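You operate a simulated robot arm through the tools that you are given. There is no shell and no other tool. Be economical: measure what you need, move in short steps, check, and stop when the job is done.

You are at the controls of a simulated robot arm. One attempt, no reset.

Task
Break the white garlic bulb open in the clamp, free it and tray it.
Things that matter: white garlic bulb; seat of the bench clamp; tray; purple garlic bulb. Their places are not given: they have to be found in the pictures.

The check looks at the end state, three seconds after you hand in, the way a careful person would. Anything else that was tipped, shoved, dropped, spilled or broken makes it a failure.

Robot
A 6-joint arm with a two-finger parallel gripper, fixed in place. Base frame: the origin is at the foot of the arm, x ahead of it, y to its left, z up. Units: m, degrees, N and s.
With the tool pointing down near the work surface it reaches from about 0.24 to 0.64 m from the base axis. Its first joint turns from -66.0 to 66.0 degrees. Payload 2.7 kg.
The TCP is the grasp point between the finger pads, 0.023 m short of the fingertips. In the tool frame z runs along the fingers and y along their closing line. The gripper opens to 0.094 m. The fingers are 0.038 m wide and 0.01 m thick; the gripper's body (0.054 by 0.096 m) begins 0.039 m behind the TCP.
Orientation is told as [roll, pitch, yaw] about the base's x, y, z axes, in that order, counted from this pose: with the fingers straight down and closing along the base's y, the tool's x points along the base's -x, its y along +y and its z along -z.

Tools
- The arm moves only by the tool apply_moves. Its argument "rows" is text: rows parted by semicolons, each of 7 numbers parted by spaces: the shift along the tool's x, y, z in m, then the turn, a rotation vector about the tool's x, y, z in degrees, then the gripper command, from -1 (fully open) to 1 (shut), values between in proportion. In form: tx ty tz rx ry rz gripper; .... A call has 1 to 20 rows; each row shifts and turns the commanded pose from where the row before left it, along the tool's axes as they then stand. Rows are played at 5 a second. More than 0.05 m and 8.6 degrees between two rows, or a gripper value outside its range, and nothing of the call is played. Where a pose cannot be reached the arm comes as near as it can. A force on the tool above 40 N (or 10 N above the force at the start of the call, whichever is more), or a blocked arm, ends the call early, and 0.2 s more pass. The fingers move at their own pace (about 0.045 m/s each) and stop on an object; they squeeze with about 28 N. The grip force told is the motor's: it shows also when the fingers shut on nothing. Time passes only in rows, and 0.2 s behind the last, so rows that do not move let the fingers close. It gives the time, the measured TCP pose, the force on the tool (base axes), the opening and the grip force at its end, in the units of the frame above (readings bear some noise).
- Cameras (640 x 400 px; columns grow to the right, rows downward): "scene" is fixed at [0.0586, -0.4172, 1.4061]; the picture's right is [0.80, -0.60, 0.00], its down [-0.30, -0.41, -0.86] and it looks along [0.51, 0.69, -0.51] (base axes); focal length 341 px, centre (320, 200). "wrist" rides on the gripper at [-0.039, 0, -0.044] in the tool frame; the picture's right is [0.00, -1.00, 0.00], its down [0.97, 0.00, -0.24] and it looks along [0.24, 0.00, 0.97] (tool axes); focal length 218 px, centre (320, 200).
- camera(camera): a new picture of that camera. It takes no simulated time.
- locate(camera, pixels): for up to 12 pixels [column, row] of the newest picture of that camera ("zoom" is the newest enlarged one), the place [x, y, z] in the base frame of the surface seen there, good to about 0.002 m, but the place of the scene camera against the robot may be out by one fixed shift of up to 0.025 m in any direction. It takes no simulated time.
- inspect(camera, box): a new picture of the part [left, top, right, bottom] of that camera's present view, enlarged. It takes no simulated time.
- job_done(): hands the job in; it is judged then, once.

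Go step by step. Measure first, check grasps and placings, and put right what went wrong. The budget is 80 turns and 34 pictures, counting those below and the enlarged ones. Unless the task says otherwise, let go and move clear before handing in, and close with one line.

The tools are called after "Request:" by a JSON object that holds its "op" and its "data". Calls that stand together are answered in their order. apply_moves: Moves the arm, as the interface text tells. Its arguments: {"type":"object","properties":{"rows":{"type":"string"}},"required":["rows"]} The other tools are called the same way: camera (camera) takes a picture; locate (camera, pixels) gives the place of the surface under pixels of a picture; inspect (camera, box) takes an enlarged picture of a part of a camera's view; job_done () hands the job in.

At the start:

```text
time: 0.0
tcp_pos: [0.2686, 0.2256, 1.1113]
orientation: [0.1, -0.2, -0.1]
force: [1.3, 0.3, 0.3]
opening: 0.094
grasp_force: 0.0
```

scene: 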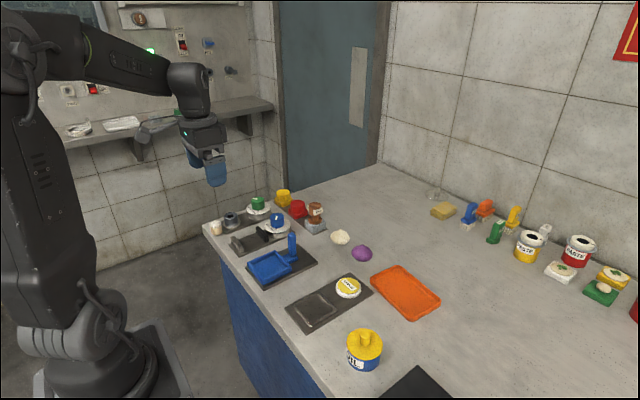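
wrist: 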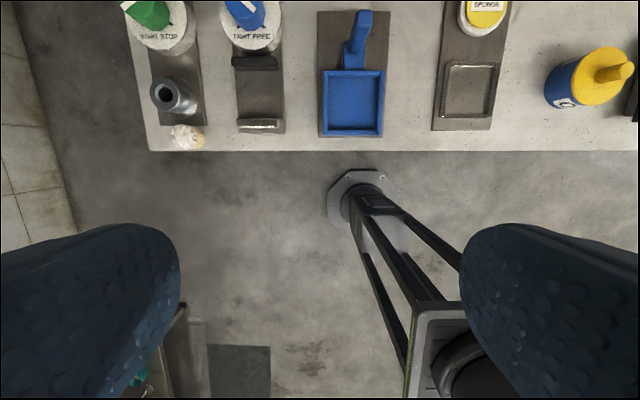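

The scene shows a white bulb at about (340,237), a purple one at (362,253), an orange tray at (405,292), and several devices on the left. I'll enlarge the pictures before moving.

Request:
{"op": "inspect", "data": {"camera": "scene", "box": [200, 180, 380, 292]}}

Request:
{"op": "inspect", "data": {"camera": "wrist", "box": [110, 0, 410, 188]}}

```text
3.56 times, centred on (290, 236) of scene
```

zoom: 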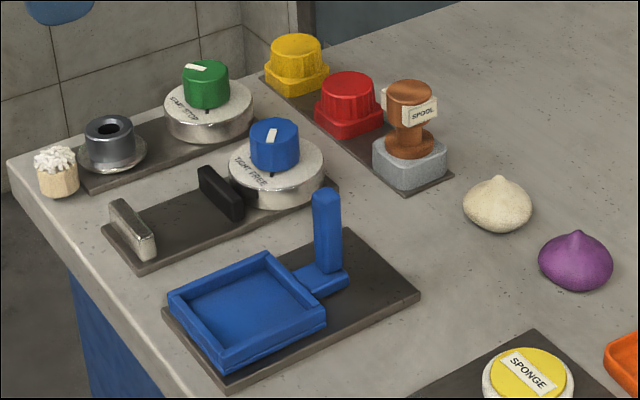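

```text
2.13 times, centred on (260, 94) of wrist
```

zoom: 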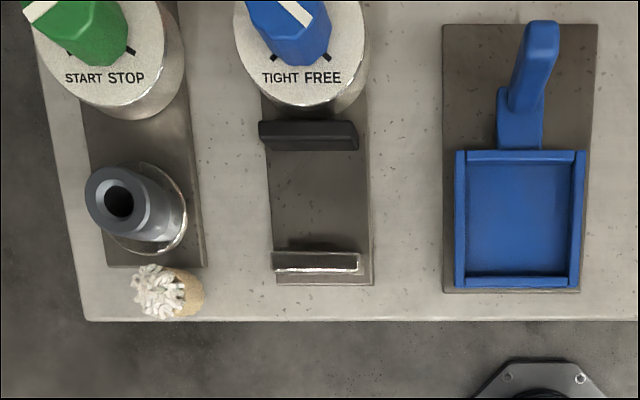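

The clamp seems to be the bar with the TIGHT/FREE knob, with jaws at zoom (310,135) and (315,262). I'll get rough places from the scene, and exact ones from the wrist.

Request:
{"op": "camera", "data": {"camera": "scene"}}

Request:
{"op": "locate", "data": {"camera": "scene", "pixels": [[340, 236], [362, 252], [405, 292], [277, 216], [267, 234], [240, 243], [258, 200], [315, 212]]}}

Request:
{"op": "locate", "data": {"camera": "wrist", "pixels": [[254, 62], [258, 125], [258, 95], [352, 100], [250, 15], [262, 135]]}}

```text
29 pictures are left
```

scene: 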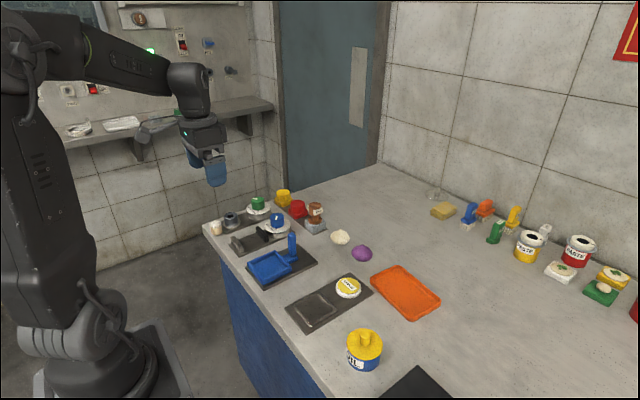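

```text
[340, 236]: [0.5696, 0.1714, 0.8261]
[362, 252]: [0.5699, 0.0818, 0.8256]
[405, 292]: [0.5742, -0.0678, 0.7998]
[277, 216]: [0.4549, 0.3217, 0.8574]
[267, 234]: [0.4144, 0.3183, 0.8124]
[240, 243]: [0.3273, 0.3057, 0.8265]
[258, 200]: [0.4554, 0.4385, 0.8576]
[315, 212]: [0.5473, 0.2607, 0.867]
```

```text
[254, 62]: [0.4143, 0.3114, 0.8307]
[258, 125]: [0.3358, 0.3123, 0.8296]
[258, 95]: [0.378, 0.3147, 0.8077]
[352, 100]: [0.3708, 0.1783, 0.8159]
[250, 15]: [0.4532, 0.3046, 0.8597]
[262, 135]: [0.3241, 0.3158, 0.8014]
```

Both cameras agree roughly: clamp seat near (0.375, 0.312), knob near (0.455, 0.308), white bulb near (0.57, 0.17). I'll move ahead at height for a view from above.

Request:
{"op": "apply_moves", "data": {"rows": "-0.04 0 0 0 0 0 -1;-0.04 0 0 0 0 0 -1;-0.04 0 0 0 0 0 -1;-0.04 0 0 0 0 0 -1;-0.03 0 0 0 0 0 -1;0 0 0 0 0 0 -1;0 0 0 0 0 0 -1"}}

Request:
{"op": "camera", "data": {"camera": "wrist"}}

```text
time: 1.6
tcp_pos: [0.458, 0.2255, 1.1147]
orientation: [0.1, -0.2, -0.1]
force: [0.3, -0.4, 0.2]
opening: 0.0938
grasp_force: 0.0
```

```text
28 pictures are left
```

wrist: 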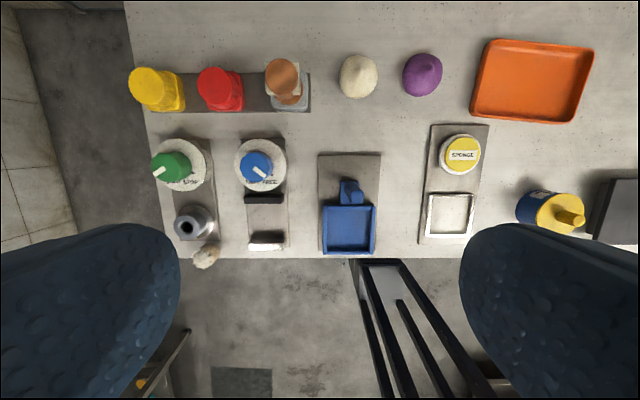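

Request:
{"op": "inspect", "data": {"camera": "wrist", "box": [210, 110, 370, 270]}}

Request:
{"op": "locate", "data": {"camera": "wrist", "pixels": [[358, 75], [340, 76], [377, 76], [422, 74], [532, 80], [473, 115], [577, 121], [257, 166], [247, 201], [283, 201], [250, 240], [283, 240]]}}

```text
2.50 times, centred on (290, 190) of wrist
```

zoom: 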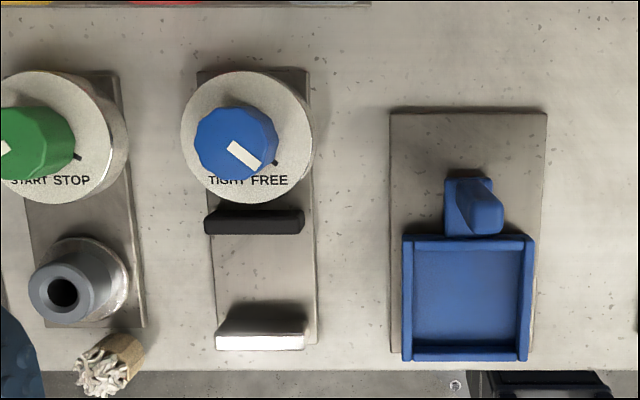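

```text
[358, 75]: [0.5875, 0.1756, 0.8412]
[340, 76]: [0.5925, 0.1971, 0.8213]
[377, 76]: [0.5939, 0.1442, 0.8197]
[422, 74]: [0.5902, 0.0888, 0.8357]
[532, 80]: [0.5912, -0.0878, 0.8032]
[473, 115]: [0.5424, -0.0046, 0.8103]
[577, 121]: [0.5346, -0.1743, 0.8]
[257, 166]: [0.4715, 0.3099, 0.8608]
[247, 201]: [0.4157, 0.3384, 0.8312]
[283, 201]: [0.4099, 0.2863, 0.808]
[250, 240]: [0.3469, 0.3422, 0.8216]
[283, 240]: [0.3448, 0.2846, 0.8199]
```

The blue knob's mark points to FREE, the orange tray is centred near (0.59,-0.09), and the white bulb near (0.59,0.171), with the purple one close at y=0.089. I'll come above the white bulb with the fingers part-closed and look closer.

Request:
{"op": "apply_moves", "data": {"rows": "-0.033 -0.014 0.02 0 0 0 -0.45;-0.033 -0.014 0.035 0 0 0 -0.45;-0.033 -0.014 0.035 0 0 0 -0.45;-0.032 -0.0125 0.035 0 0 0 -0.45;0 0 0.035 0 0 0 -0.45;0 0 0 0 0 0 -0.45;0 0 0 0 0 0 -0.45"}}

Request:
{"op": "camera", "data": {"camera": "wrist"}}

```text
time: 3.2
tcp_pos: [0.5906, 0.1745, 0.9511]
orientation: [0.1, -0.1, -0.1]
force: [0.0, 0.4, -0.3]
opening: 0.0679
grasp_force: 0.0
```

```text
26 pictures are left
```

wrist: 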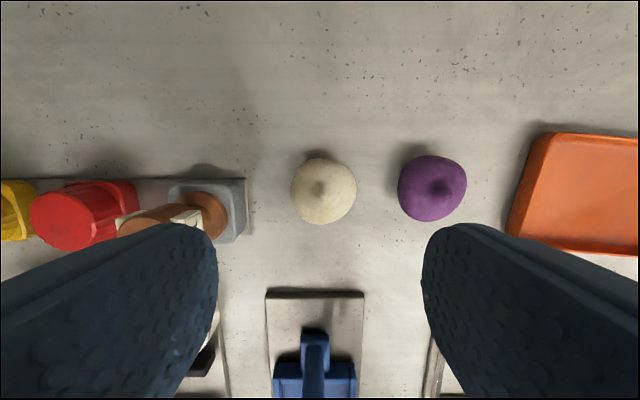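

Request:
{"op": "locate", "data": {"camera": "wrist", "pixels": [[320, 187], [293, 192], [354, 192], [322, 161], [324, 221], [400, 188], [464, 188], [440, 187], [245, 215], [315, 338], [218, 222]]}}

```text
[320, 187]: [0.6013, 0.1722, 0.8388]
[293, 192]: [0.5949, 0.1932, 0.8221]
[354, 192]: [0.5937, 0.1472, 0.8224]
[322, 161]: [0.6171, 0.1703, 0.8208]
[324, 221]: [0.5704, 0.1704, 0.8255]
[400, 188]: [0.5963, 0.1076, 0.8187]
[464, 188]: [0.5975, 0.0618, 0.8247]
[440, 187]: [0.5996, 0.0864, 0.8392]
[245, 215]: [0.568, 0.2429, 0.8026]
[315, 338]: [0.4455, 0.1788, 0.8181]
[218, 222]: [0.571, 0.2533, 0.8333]
```

White bulb centre is about (0.595, 0.170), radius 0.024, and fingers at 0.068 opening clear the purple bulb (edge y=0.108). Descending and gripping.

Request:
{"op": "apply_moves", "data": {"rows": "-0.0035 -0.0045 0.03 0 0 0 -0.45;0 0 0.04 0 0 0 -0.45;0 0 0.035 0 0 0 -0.45;0 0 0.019 0 0 0 -0.45;0 0 0 0 0 0 -0.45;0 0 0 0 0 0 0.2;0 0 0 0 0 0 0.2;0 0 0 0 0 0 0.2;0 0 0 0 0 0 0.2"}}

```text
time: 5.2
tcp_pos: [0.5924, 0.1679, 0.8286]
orientation: [0.1, 0.0, -0.1]
force: [0.8, 0.2, -0.1]
opening: 0.0552
grasp_force: 28.2
```

The bulb is gripped at 0.055 opening and 28 N. I'll lift and carry above the clamp.

Request:
{"op": "apply_moves", "data": {"rows": "0 0 -0.04 0 0 0 0.2;0 0 -0.04 0 0 0 0.2;0 0 -0.04 0 0 0 0.2;0.035 0.024 0 0 0 0 0.2;0.035 0.024 0 0 0 0 0.2;0.035 0.024 0 0 0 0 0.2;0.035 0.024 0 0 0 0 0.2;0.035 0.024 0 0 0 0 0.2;0.035 0.0245 0 0 0 0 0.2;0 0 0 0 0 0 0.2;0 0 0 0 0 0 0.2"}}

Request:
{"op": "camera", "data": {"camera": "wrist"}}

Request:
{"op": "inspect", "data": {"camera": "scene", "box": [180, 140, 380, 265]}}

```text
time: 7.6
tcp_pos: [0.3828, 0.3152, 0.9494]
orientation: [0.1, -0.1, -0.1]
force: [-0.6, 0.0, -0.9]
opening: 0.0551
grasp_force: 27.9
```

```text
25 pictures are left
```

wrist: 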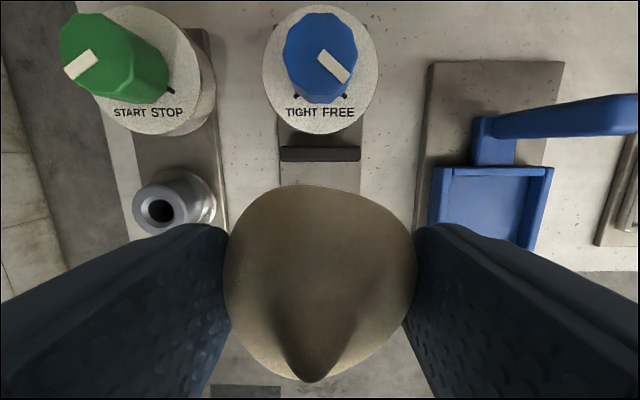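

```text
3.20 times, centred on (280, 202) of scene
```

zoom: 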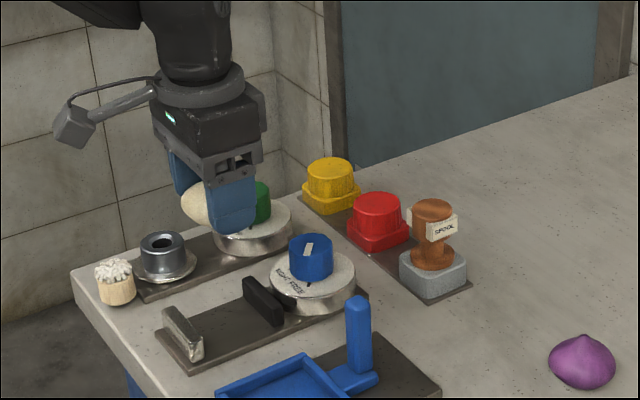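

The bulb hangs upright and the knob mark is confirmed at FREE. Measuring the jaw's face and clamp edges.

Request:
{"op": "locate", "data": {"camera": "wrist", "pixels": [[320, 148], [320, 155], [320, 160], [284, 155], [358, 155], [320, 175], [320, 50], [282, 175], [361, 175], [297, 96], [344, 96], [538, 118]]}}

Request:
{"op": "locate", "data": {"camera": "zoom", "pixels": [[184, 334], [165, 312], [172, 309], [196, 335], [202, 350], [244, 285], [280, 318], [252, 281], [225, 330], [186, 318]]}}

```text
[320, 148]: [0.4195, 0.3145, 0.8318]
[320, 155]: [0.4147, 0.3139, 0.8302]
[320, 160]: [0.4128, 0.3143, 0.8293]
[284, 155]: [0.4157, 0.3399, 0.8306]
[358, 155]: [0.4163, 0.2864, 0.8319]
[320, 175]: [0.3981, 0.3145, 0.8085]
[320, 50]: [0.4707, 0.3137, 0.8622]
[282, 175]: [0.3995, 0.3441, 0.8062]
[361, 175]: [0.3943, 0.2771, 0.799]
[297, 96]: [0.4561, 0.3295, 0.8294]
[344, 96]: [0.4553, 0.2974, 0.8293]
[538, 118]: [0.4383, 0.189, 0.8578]
```

```text
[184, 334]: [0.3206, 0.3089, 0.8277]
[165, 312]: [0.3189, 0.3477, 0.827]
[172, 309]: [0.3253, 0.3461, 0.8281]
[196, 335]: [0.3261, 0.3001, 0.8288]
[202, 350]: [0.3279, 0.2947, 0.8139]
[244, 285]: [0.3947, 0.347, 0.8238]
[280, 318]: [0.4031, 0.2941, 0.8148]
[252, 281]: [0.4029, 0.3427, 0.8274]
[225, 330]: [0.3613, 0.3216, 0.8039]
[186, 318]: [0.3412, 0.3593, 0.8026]
```

Jaw gap runs from x≈0.345 to 0.412, centre (0.3785, 0.3135), seat z≈0.807. I'll lower the bulb there and release gently.

Request:
{"op": "apply_moves", "data": {"rows": "0.006 -0.0015 0.02 0 0 0 0.2;0 0 0.03 0 0 0 0.2;0 0 0.03 0 0 0 0.2;0 0 0.02 0 0 0 0.2;0 0 0.012 0 0 0 0.2;0 0 0 0 0 0 0.2;0 0 0 0 0 0 0.2"}}

Request:
{"op": "inspect", "data": {"camera": "scene", "box": [180, 160, 340, 260]}}

```text
time: 9.2
tcp_pos: [0.3774, 0.3115, 0.8359]
orientation: [0.1, -0.2, -0.1]
force: [-5.7, -7.1, 23.4]
opening: 0.0552
grasp_force: 28.3
```

```text
4.00 times, centred on (260, 210) of scene
```

zoom: 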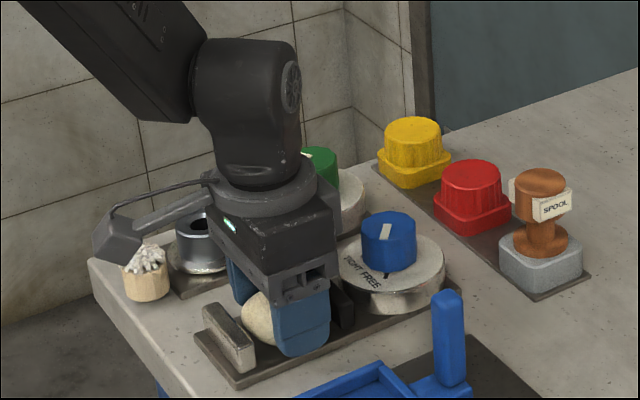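

The bulb is down on the seat (23 N upward). I'll ease up slightly, release and rise.

Request:
{"op": "apply_moves", "data": {"rows": "0 0 -0.001 0 0 0 0.2;0 0 0 0 0 0 -0.25;0 0 0 0 0 0 -0.5;0 0 0 0 0 0 -0.5;0 0 -0.02 0 0 0 -0.5;0 0 -0.04 0 0 0 -0.5;0 0 -0.04 0 0 0 -0.5;0 0 -0.04 0 0 0 -0.5;0 0 0 0 0 0 -0.5"}}

Request:
{"op": "camera", "data": {"camera": "wrist"}}

```text
time: 11.2
tcp_pos: [0.3751, 0.3106, 0.9753]
orientation: [-0.1, 0.0, -0.1]
force: [-0.3, -0.8, -0.2]
opening: 0.0703
grasp_force: 0.0
```

```text
22 pictures are left
```

wrist: 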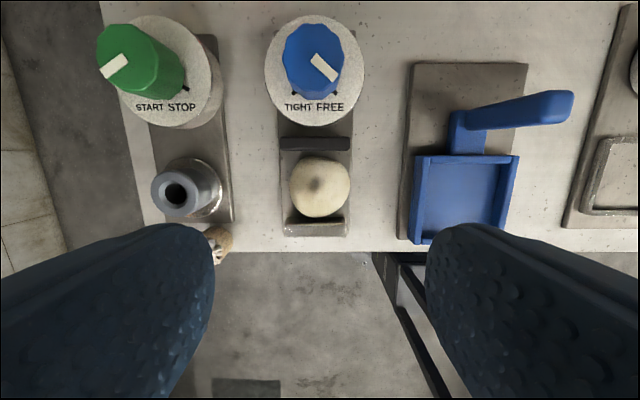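

The bulb sits between the jaws, mark at FREE. Now I'll measure the knob and the bracket hanging off the arm, to check clearances for turning.

Request:
{"op": "locate", "data": {"camera": "wrist", "pixels": [[315, 58], [286, 70], [340, 70], [296, 92], [332, 92], [316, 97], [334, 79], [314, 58], [316, 28], [337, 90], [297, 91], [175, 185]]}}

Request:
{"op": "inspect", "data": {"camera": "scene", "box": [170, 90, 330, 240]}}

Request:
{"op": "inspect", "data": {"camera": "wrist", "box": [250, 5, 380, 135]}}

```text
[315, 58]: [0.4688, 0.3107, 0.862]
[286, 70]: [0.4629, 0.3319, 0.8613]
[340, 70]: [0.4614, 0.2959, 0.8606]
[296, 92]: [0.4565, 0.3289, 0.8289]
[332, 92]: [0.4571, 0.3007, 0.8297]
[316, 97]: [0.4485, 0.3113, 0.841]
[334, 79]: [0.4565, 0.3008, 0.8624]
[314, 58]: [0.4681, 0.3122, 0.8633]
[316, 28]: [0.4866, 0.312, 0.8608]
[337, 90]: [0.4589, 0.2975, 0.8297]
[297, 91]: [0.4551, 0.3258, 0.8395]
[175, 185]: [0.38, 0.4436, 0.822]
```

```text
2.67 times, centred on (250, 165) of scene
```

zoom: 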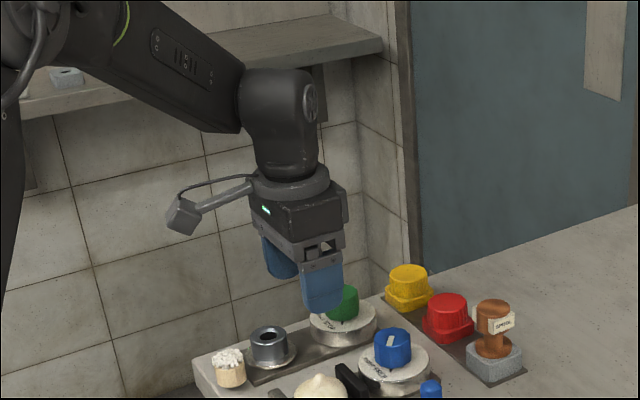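

```text
3.08 times, centred on (315, 70) of wrist
```

zoom: 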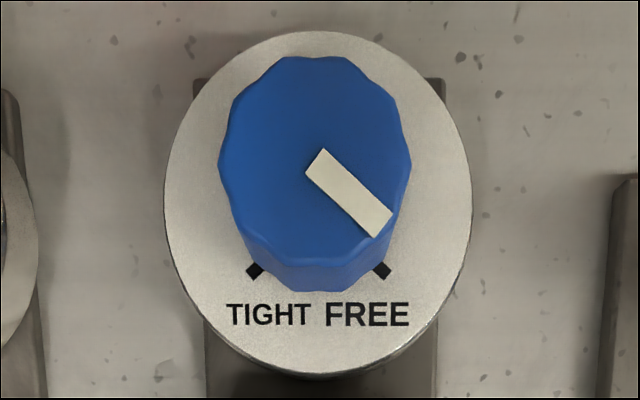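

Knob centre is about (0.4675, 0.313), radius 0.019, top z 0.862; the mark must turn 90° clockwise seen from above. The bracket is well up. I'll go above the knob and pre-turn to yaw +45.

Request:
{"op": "apply_moves", "data": {"rows": "-0.031 0.001 0 0 0 0 -0.5;-0.031 0.001 0 0 0 0 -0.5;-0.0305 0.0005 0 0 0 0 -0.5;0 0 0 0 0 -7.5 -0.5;0 0 0 0 0 -7.5 -0.5;0 0 0 0 0 -7.5 -0.5;0 0 0 0 0 -7.5 -0.5;0 0 0 0 0 -7.5 -0.5;0 0 0 0 0 -7.5 -0.5;0 0 0 0 0 0 -0.5;0 0 0 0 0 0 -0.5"}}

Request:
{"op": "camera", "data": {"camera": "wrist"}}

```text
time: 13.6
tcp_pos: [0.4695, 0.3129, 0.9781]
orientation: [-0.1, -0.1, 45.0]
force: [-0.4, 0.4, 0.3]
opening: 0.0705
grasp_force: 0.1
```

```text
19 pictures are left
```

wrist: 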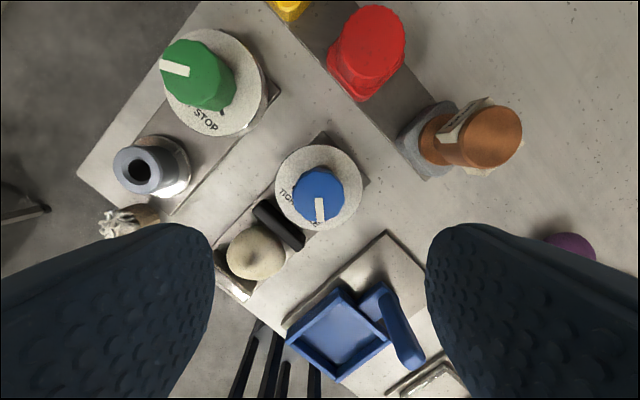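

Request:
{"op": "locate", "data": {"camera": "wrist", "pixels": [[319, 198], [294, 190], [343, 190], [319, 171], [320, 216]]}}

```text
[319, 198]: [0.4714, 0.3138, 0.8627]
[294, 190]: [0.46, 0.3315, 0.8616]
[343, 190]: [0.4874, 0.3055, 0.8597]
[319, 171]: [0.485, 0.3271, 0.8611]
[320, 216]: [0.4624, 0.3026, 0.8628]
```

The knob centre is at about (0.470, 0.3135), right below the TCP. Descending so that the tips stay just above the dial, then closing.

Request:
{"op": "apply_moves", "data": {"rows": "0 0 0.04 0 0 0 -0.5;0 0 0.04 0 0 0 -0.5;0 0 0.03 0 0 0 -0.5;0 0 0.01 0 0 0 -0.5;0 0 0 0 0 0 -0.5;0 0 0 0 0 0 0.4;0 0 0 0 0 0 0.4;0 0 0 0 0 0 0.4;0 0 0 0 0 0 0.4"}}

```text
time: 15.6
tcp_pos: [0.4696, 0.315, 0.8573]
orientation: [0.0, -0.1, 44.9]
force: [-1.3, 1.4, -1.4]
opening: 0.0395
grasp_force: 45.2
```

The knob is gripped at 0.0395 with little side force. Turning 90° clockwise (tool +z).

Request:
{"op": "apply_moves", "data": {"rows": "0 0 0 0 0 7.5 0.6;0 0 0 0 0 7.5 0.6;0 0 0 0 0 7.5 0.6;0 0 0 0 0 7.5 0.6;0 0 0 0 0 7.5 0.6;0 0 0 0 0 7.5 0.6;0 0 0 0 0 7.5 0.6;0 0 0 0 0 7.5 0.6;0 0 0 0 0 7.5 0.6;0 0 0 0 0 7.5 0.6;0 0 0 0 0 7.5 0.6;0 0 0 0 0 7.5 0.6;0 0 0 0 0 0 0.6;0 0 0 0 0 0 0.6"}}

Request:
{"op": "camera", "data": {"camera": "wrist"}}

Request:
{"op": "inspect", "data": {"camera": "scene", "box": [200, 170, 330, 270]}}

```text
time: 18.6
tcp_pos: [0.4714, 0.3135, 0.8585]
orientation: [0.3, -0.1, -45.2]
force: [11.2, 24.6, -13.8]
opening: 0.039
grasp_force: 26.7
```

```text
18 pictures are left
```

wrist: 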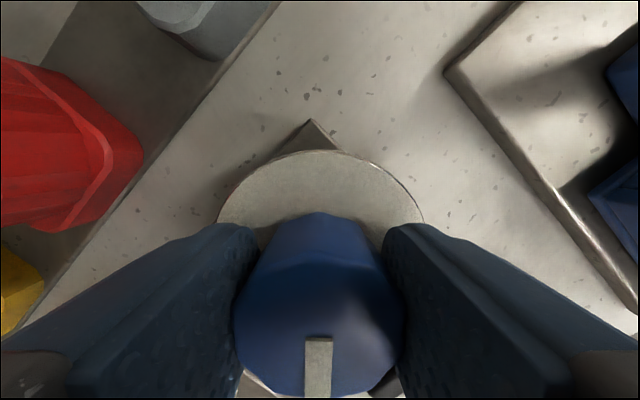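

```text
4.00 times, centred on (265, 220) of scene
```

zoom: 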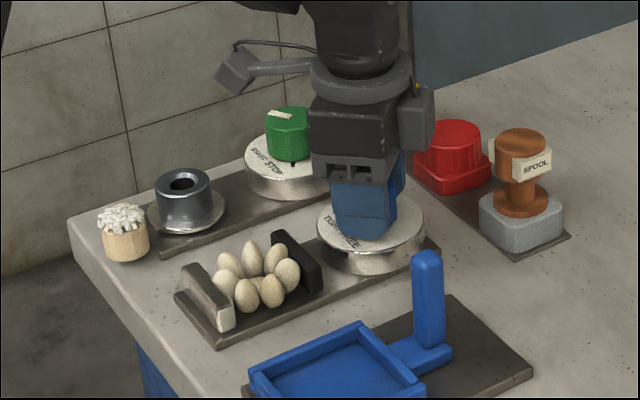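

The bulb has opened into cloves between the jaws and the mark is at TIGHT. Turning back 90° to FREE, then release.

Request:
{"op": "apply_moves", "data": {"rows": "0 0 0 0 0 -7.5 0.6;0 0 0 0 0 -7.5 0.6;0 0 0 0 0 -7.5 0.6;0 0 0 0 0 -7.5 0.6;0 0 0 0 0 -7.5 0.6;0 0 0 0 0 -7.5 0.6;0 0 0 0 0 -7.5 0.6;0 0 0 0 0 -7.5 0.6;0 0 0 0 0 -7.5 0.6;0 0 0 0 0 -7.5 0.6;0 0 0 0 0 -7.5 0.6;0 0 0 0 0 -7.5 0.6;0 0 0 0 0 0 0.6;0 0 0 0 0 0 0.6"}}

```text
time: 19.5
tcp_pos: [0.4707, 0.3134, 0.8585]
orientation: [0.6, -0.4, -22.1]
force: [9.2, 6.3, -7.3]
opening: 0.039
grasp_force: 44.9
stopped in row 4: the force on the tool passed its limit (the readings are from after the stop); the commanded pose is now the measured one
```

The turn halted at yaw -22 on a force peak; present force is modest. Continuing in smaller steps.

Request:
{"op": "apply_moves", "data": {"rows": "0 0 0 0 0 0 0.6;0 0 0 0 0 -4 0.6;0 0 0 0 0 -4 0.6;0 0 0 0 0 -4 0.6;0 0 0 0 0 -4 0.6;0 0 0 0 0 -4 0.6;0 0 0 0 0 -4 0.6;0 0 0 0 0 -4 0.6;0 0 0 0 0 -4 0.6;0 0 0 0 0 -4 0.6;0 0 0 0 0 -4 0.6;0 0 0 0 0 -4 0.6;0 0 0 0 0 -4 0.6;0 0 0 0 0 -4 0.6;0 0 0 0 0 -4 0.6;0 0 0 0 0 -4 0.6;0 0 0 0 0 -4 0.6;0 0 0 0 0 -3 0.6;0 0 0 0 0 0 0.6"}}

Request:
{"op": "camera", "data": {"camera": "wrist"}}

```text
time: 23.5
tcp_pos: [0.4714, 0.3158, 0.857]
orientation: [0.0, -0.6, 45.1]
force: [-2.3, 21.8, -17.4]
opening: 0.0386
grasp_force: 45.1
```

```text
16 pictures are left
```

wrist: 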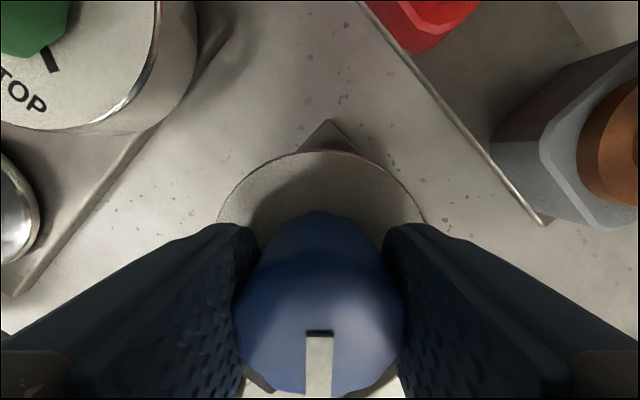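

The mark stays aligned with the gripper, so the knob is back at FREE. Releasing, rising and turning back to yaw 0.

Request:
{"op": "apply_moves", "data": {"rows": "0 0 0 0 0 0 -0.5;0 0 0 0 0 0 -0.5;0 0 0 0 0 0 -0.5;0 0 -0.02 0 0 0 -0.5;0 0 -0.04 0 0 0 -0.5;0 0 -0.04 0 0 0 -0.5;0 0 -0.02 0 0 7.5 -0.5;0 0 0 0 0 7.5 -0.5;0 0 0 0 0 7.5 -0.5;0 0 0 0 0 7.5 -0.5;0 0 0 0 0 7.5 -0.5;0 0 0 0 0 7.5 -0.5;0.04 0 0 0 0 0 -0.5;0.04 0 0 0 0 0 -0.5;0.01 0 0 0 0 0 -0.5;0 0 0 0 0 0 -0.5"}}

Request:
{"op": "inspect", "data": {"camera": "wrist", "box": [240, 10, 400, 250]}}

Request:
{"op": "inspect", "data": {"camera": "scene", "box": [200, 190, 330, 270]}}

```text
time: 26.9
tcp_pos: [0.3782, 0.3134, 0.9782]
orientation: [0.4, -0.4, -0.2]
force: [0.9, -0.4, 0.0]
opening: 0.0705
grasp_force: 0.1
```

```text
1.67 times, centred on (320, 130) of wrist
```

zoom: 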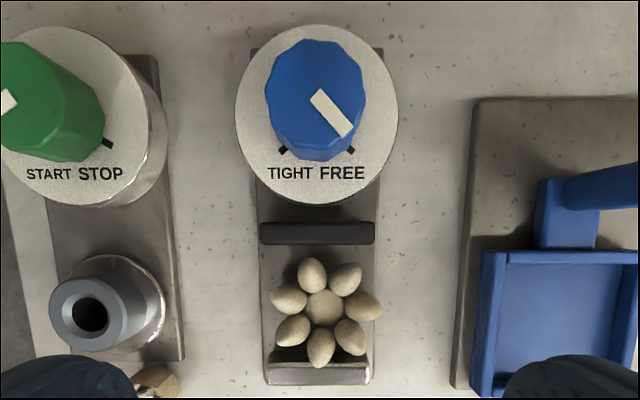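

```text
4.92 times, centred on (265, 230) of scene
```

zoom: 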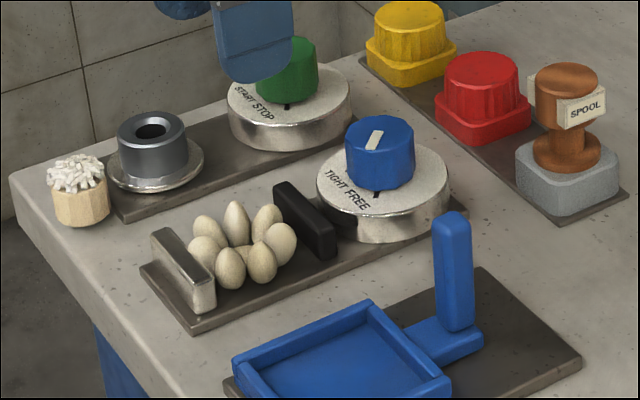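

The knob is at FREE, the jaw backed off, and the opened bulb stands as a ring of cloves around a core. Measuring it for the grasp.

Request:
{"op": "inspect", "data": {"camera": "wrist", "box": [270, 130, 370, 250]}}

```text
3.33 times, centred on (320, 190) of wrist
```

zoom: 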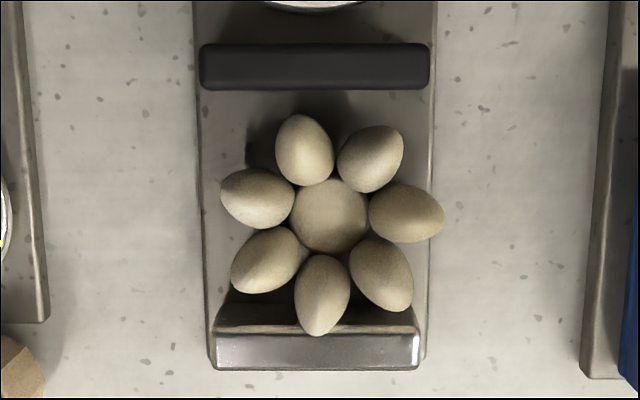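

Request:
{"op": "locate", "data": {"camera": "zoom", "pixels": [[330, 215], [228, 195], [437, 215], [240, 280], [406, 295], [320, 325], [300, 125], [372, 150], [260, 195], [405, 213], [320, 85], [320, 335]]}}

```text
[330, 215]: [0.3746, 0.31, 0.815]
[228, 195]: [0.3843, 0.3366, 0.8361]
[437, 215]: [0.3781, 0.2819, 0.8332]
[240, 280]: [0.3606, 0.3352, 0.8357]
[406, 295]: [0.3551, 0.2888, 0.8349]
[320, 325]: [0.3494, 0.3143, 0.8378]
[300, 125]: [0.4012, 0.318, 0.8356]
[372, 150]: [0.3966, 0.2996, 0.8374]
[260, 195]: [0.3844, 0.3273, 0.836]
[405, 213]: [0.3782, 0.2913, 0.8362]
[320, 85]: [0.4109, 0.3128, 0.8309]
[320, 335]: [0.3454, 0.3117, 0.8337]
```

Opened bulb centre is about (0.375, 0.310), y-span 0.058, tops ~0.838. Descending with 0.08 opening and gripping along y.

Request:
{"op": "apply_moves", "data": {"rows": "0.003 -0.0035 0.02 0 0 0 -0.7;0 0 0.04 0 0 0 -0.7;0 0 0.04 0 0 0 -0.7;0 0 0.03 0 0 0 -0.7;0 0 0.013 0 0 0 -0.7;0 0 0 0 0 0 -0.7;0 0 0 0 0 0 0.1;0 0 0 0 0 0 0.1;0 0 0 0 0 0 0.1;0 0 0 0 0 0 0.1"}}

Request:
{"op": "inspect", "data": {"camera": "scene", "box": [200, 170, 330, 270]}}

```text
time: 29.1
tcp_pos: [0.3766, 0.3116, 0.8371]
orientation: [0.4, -0.5, -0.2]
force: [0.5, 0.4, 0.4]
opening: 0.0548
grasp_force: 28.0
```

```text
4.00 times, centred on (265, 220) of scene
```

zoom: 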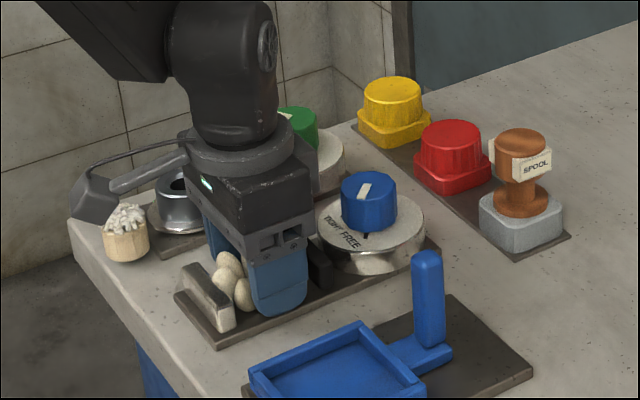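

Gripped at 0.0548, 28 N. Lifting straight up and checking.

Request:
{"op": "apply_moves", "data": {"rows": "0 0 -0.01 0 0 0 0.1;0 0 -0.03 0 0 0 0.1;0 0 -0.04 0 0 0 0.1;0 0 -0.04 0 0 0 0.1;0 0 0 0 0 0 0.1"}}

Request:
{"op": "camera", "data": {"camera": "wrist"}}

```text
time: 30.3
tcp_pos: [0.3749, 0.3105, 0.9561]
orientation: [0.4, -0.5, -0.2]
force: [-0.6, 0.0, 0.4]
opening: 0.0549
grasp_force: 28.0
```

```text
11 pictures are left
```

wrist: 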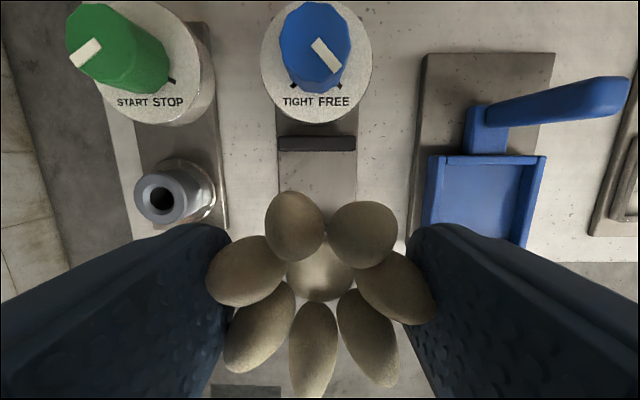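

The whole opened bulb is held. Carrying it over the orange tray.

Request:
{"op": "apply_moves", "data": {"rows": "-0.0173 -0.0332 0 0 0 0 0.1;-0.0173 -0.0332 0 0 0 0 0.1;-0.0173 -0.0332 0 0 0 0 0.1;-0.0173 -0.0332 0 0 0 0 0.1;-0.0173 -0.0332 0 0 0 0 0.1;-0.0173 -0.0332 0 0 0 0 0.1;-0.0173 -0.0332 0 0 0 0 0.1;-0.0173 -0.0332 0 0 0 0 0.1;-0.0173 -0.0332 0 0 0 0 0.1;-0.0173 -0.0332 0 0 0 0 0.1;-0.0173 -0.0332 0 0 0 0 0.1;-0.0173 -0.0332 0 0 0 0 0.1;0 0 0 0 0 0 0.1;0 0 0 0 0 0 0.1"}}

Request:
{"op": "camera", "data": {"camera": "wrist"}}

Request:
{"op": "camera", "data": {"camera": "scene"}}

```text
time: 33.3
tcp_pos: [0.5841, -0.0896, 0.9547]
orientation: [0.3, -0.5, -0.3]
force: [0.9, -0.1, -1.0]
opening: 0.0551
grasp_force: 28.4
```

```text
10 pictures are left
```

wrist: 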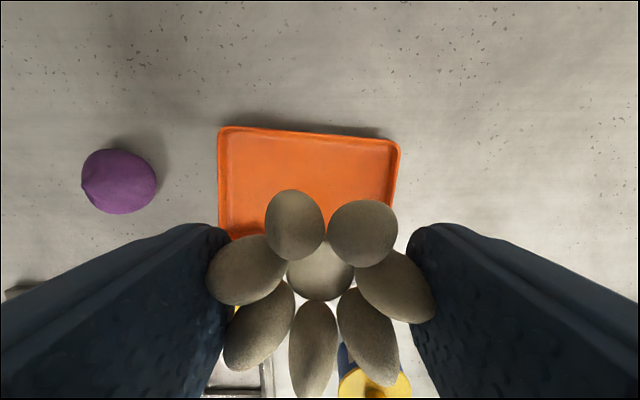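

```text
9 pictures are left
```

scene: 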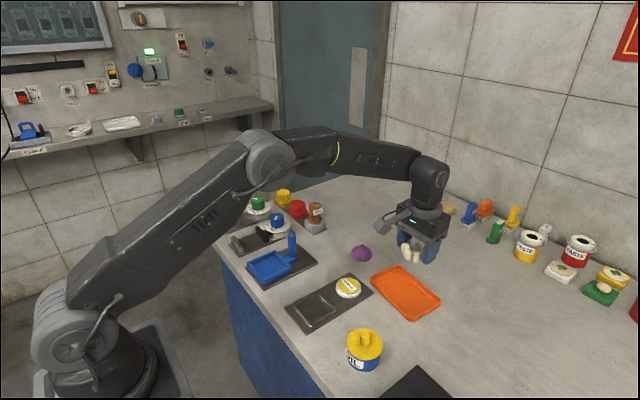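

Request:
{"op": "locate", "data": {"camera": "wrist", "pixels": [[221, 130], [396, 147], [222, 220], [240, 230], [380, 160], [300, 170], [393, 200]]}}

Request:
{"op": "locate", "data": {"camera": "scene", "pixels": [[371, 276], [398, 266], [440, 298], [410, 319], [405, 292]]}}

```text
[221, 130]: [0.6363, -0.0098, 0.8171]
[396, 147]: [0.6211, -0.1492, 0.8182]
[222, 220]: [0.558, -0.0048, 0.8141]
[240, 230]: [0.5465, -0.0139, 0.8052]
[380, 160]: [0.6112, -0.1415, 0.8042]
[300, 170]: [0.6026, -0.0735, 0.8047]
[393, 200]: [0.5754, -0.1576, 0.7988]
```

```text
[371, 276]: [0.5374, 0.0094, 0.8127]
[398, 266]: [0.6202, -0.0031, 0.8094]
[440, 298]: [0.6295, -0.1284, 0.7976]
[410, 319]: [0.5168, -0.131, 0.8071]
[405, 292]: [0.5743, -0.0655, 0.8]
```

Tray centre is about (0.584, -0.076), floor z≈0.804, rim ≈0.817. I'll shift 0.0135 left and lower to just touching.

Request:
{"op": "apply_moves", "data": {"rows": "0 0.0135 0.01 0 0 0 0.1;0 0 0.03 0 0 0 0.1;0 0 0.03 0 0 0 0.1;0 0 0.03 0 0 0 0.1;0 0 0.012 0 0 0 0.1;0 0 0.005 0 0 0 0.1;0 0 0.002 0 0 0 0.1;0 0 0 0 0 0 0.1"}}

Request:
{"op": "inspect", "data": {"camera": "scene", "box": [340, 210, 480, 330]}}

```text
time: 35.1
tcp_pos: [0.5844, -0.0759, 0.8341]
orientation: [0.3, -0.5, -0.2]
force: [0.1, -0.3, 0.1]
opening: 0.0552
grasp_force: 27.8
```

```text
3.33 times, centred on (410, 270) of scene
```

zoom: 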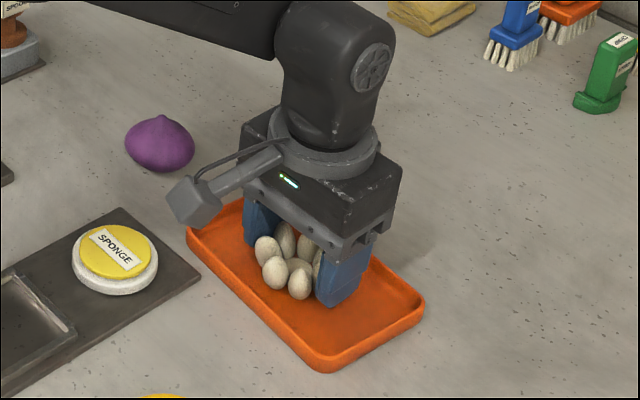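

Inside the tray with no contact yet. Lowering in 1 mm steps.

Request:
{"op": "apply_moves", "data": {"rows": "0 0 0.001 0 0 0 0.1;0 0 0 0 0 0 0.1;0 0 0.001 0 0 0 0.1;0 0 0 0 0 0 0.1"}}

```text
time: 36.1
tcp_pos: [0.585, -0.0749, 0.8332]
orientation: [0.3, -0.6, -0.3]
force: [-2.6, 0.1, 11.6]
opening: 0.055
grasp_force: 28.0
```

Contact at 11.6 N, so it rests on the tray floor. Opening within the tray and rising.

Request:
{"op": "apply_moves", "data": {"rows": "0 0 0 0 0 0 -0.1;0 0 0 0 0 0 -0.3;0 0 0 0 0 0 -0.45;0 0 0 0 0 0 -0.45;0 0 -0.01 0 0 0 -0.45;0 0 -0.03 0 0 0 -0.45;0 0 -0.04 0 0 0 -0.45;0 0 -0.04 0 0 0 -0.45;0 0 -0.04 0 0 0 -0.45;0.04 0 -0.02 0 0 0 -0.45;0.04 0 -0.02 0 0 0 -0.45;0.04 0 0 0 0 0 -0.45;0 0 0 0 0 0 -0.45"}}

Request:
{"op": "camera", "data": {"camera": "scene"}}

Request:
{"op": "camera", "data": {"camera": "wrist"}}

```text
time: 38.9
tcp_pos: [0.462, -0.0758, 1.0313]
orientation: [0.4, -0.4, -0.2]
force: [-0.2, -0.4, 0.2]
opening: 0.068
grasp_force: 0.0
```

```text
7 pictures are left
```

scene: 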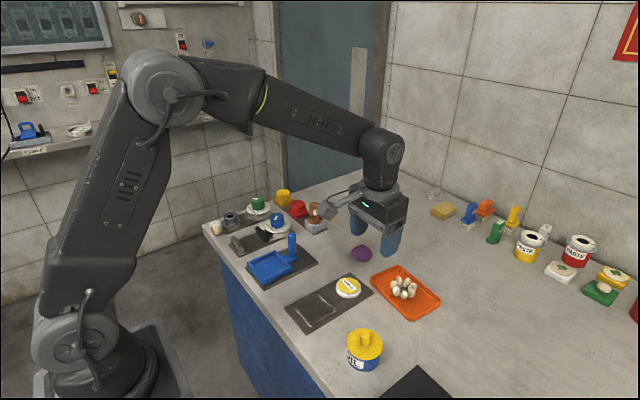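

```text
6 pictures are left
```

wrist: 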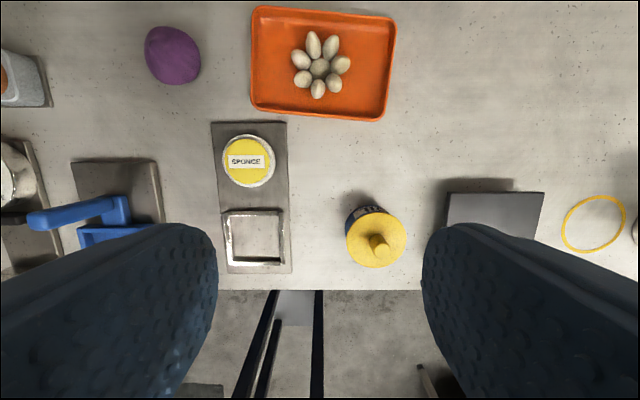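

The opened bulb sits in the middle of the orange tray, at wrist (320,67). The purple bulb and everything else is where it was, and the arm is clear, so I'm handing in.

Request:
{"op": "job_done", "data": {}}

```text
The job is handed in.
```

The white garlic bulb was broken open in the clamp, freed with the knob turned back to FREE, and placed on the orange tray; I saw nothing else disturbed in the final pictures.
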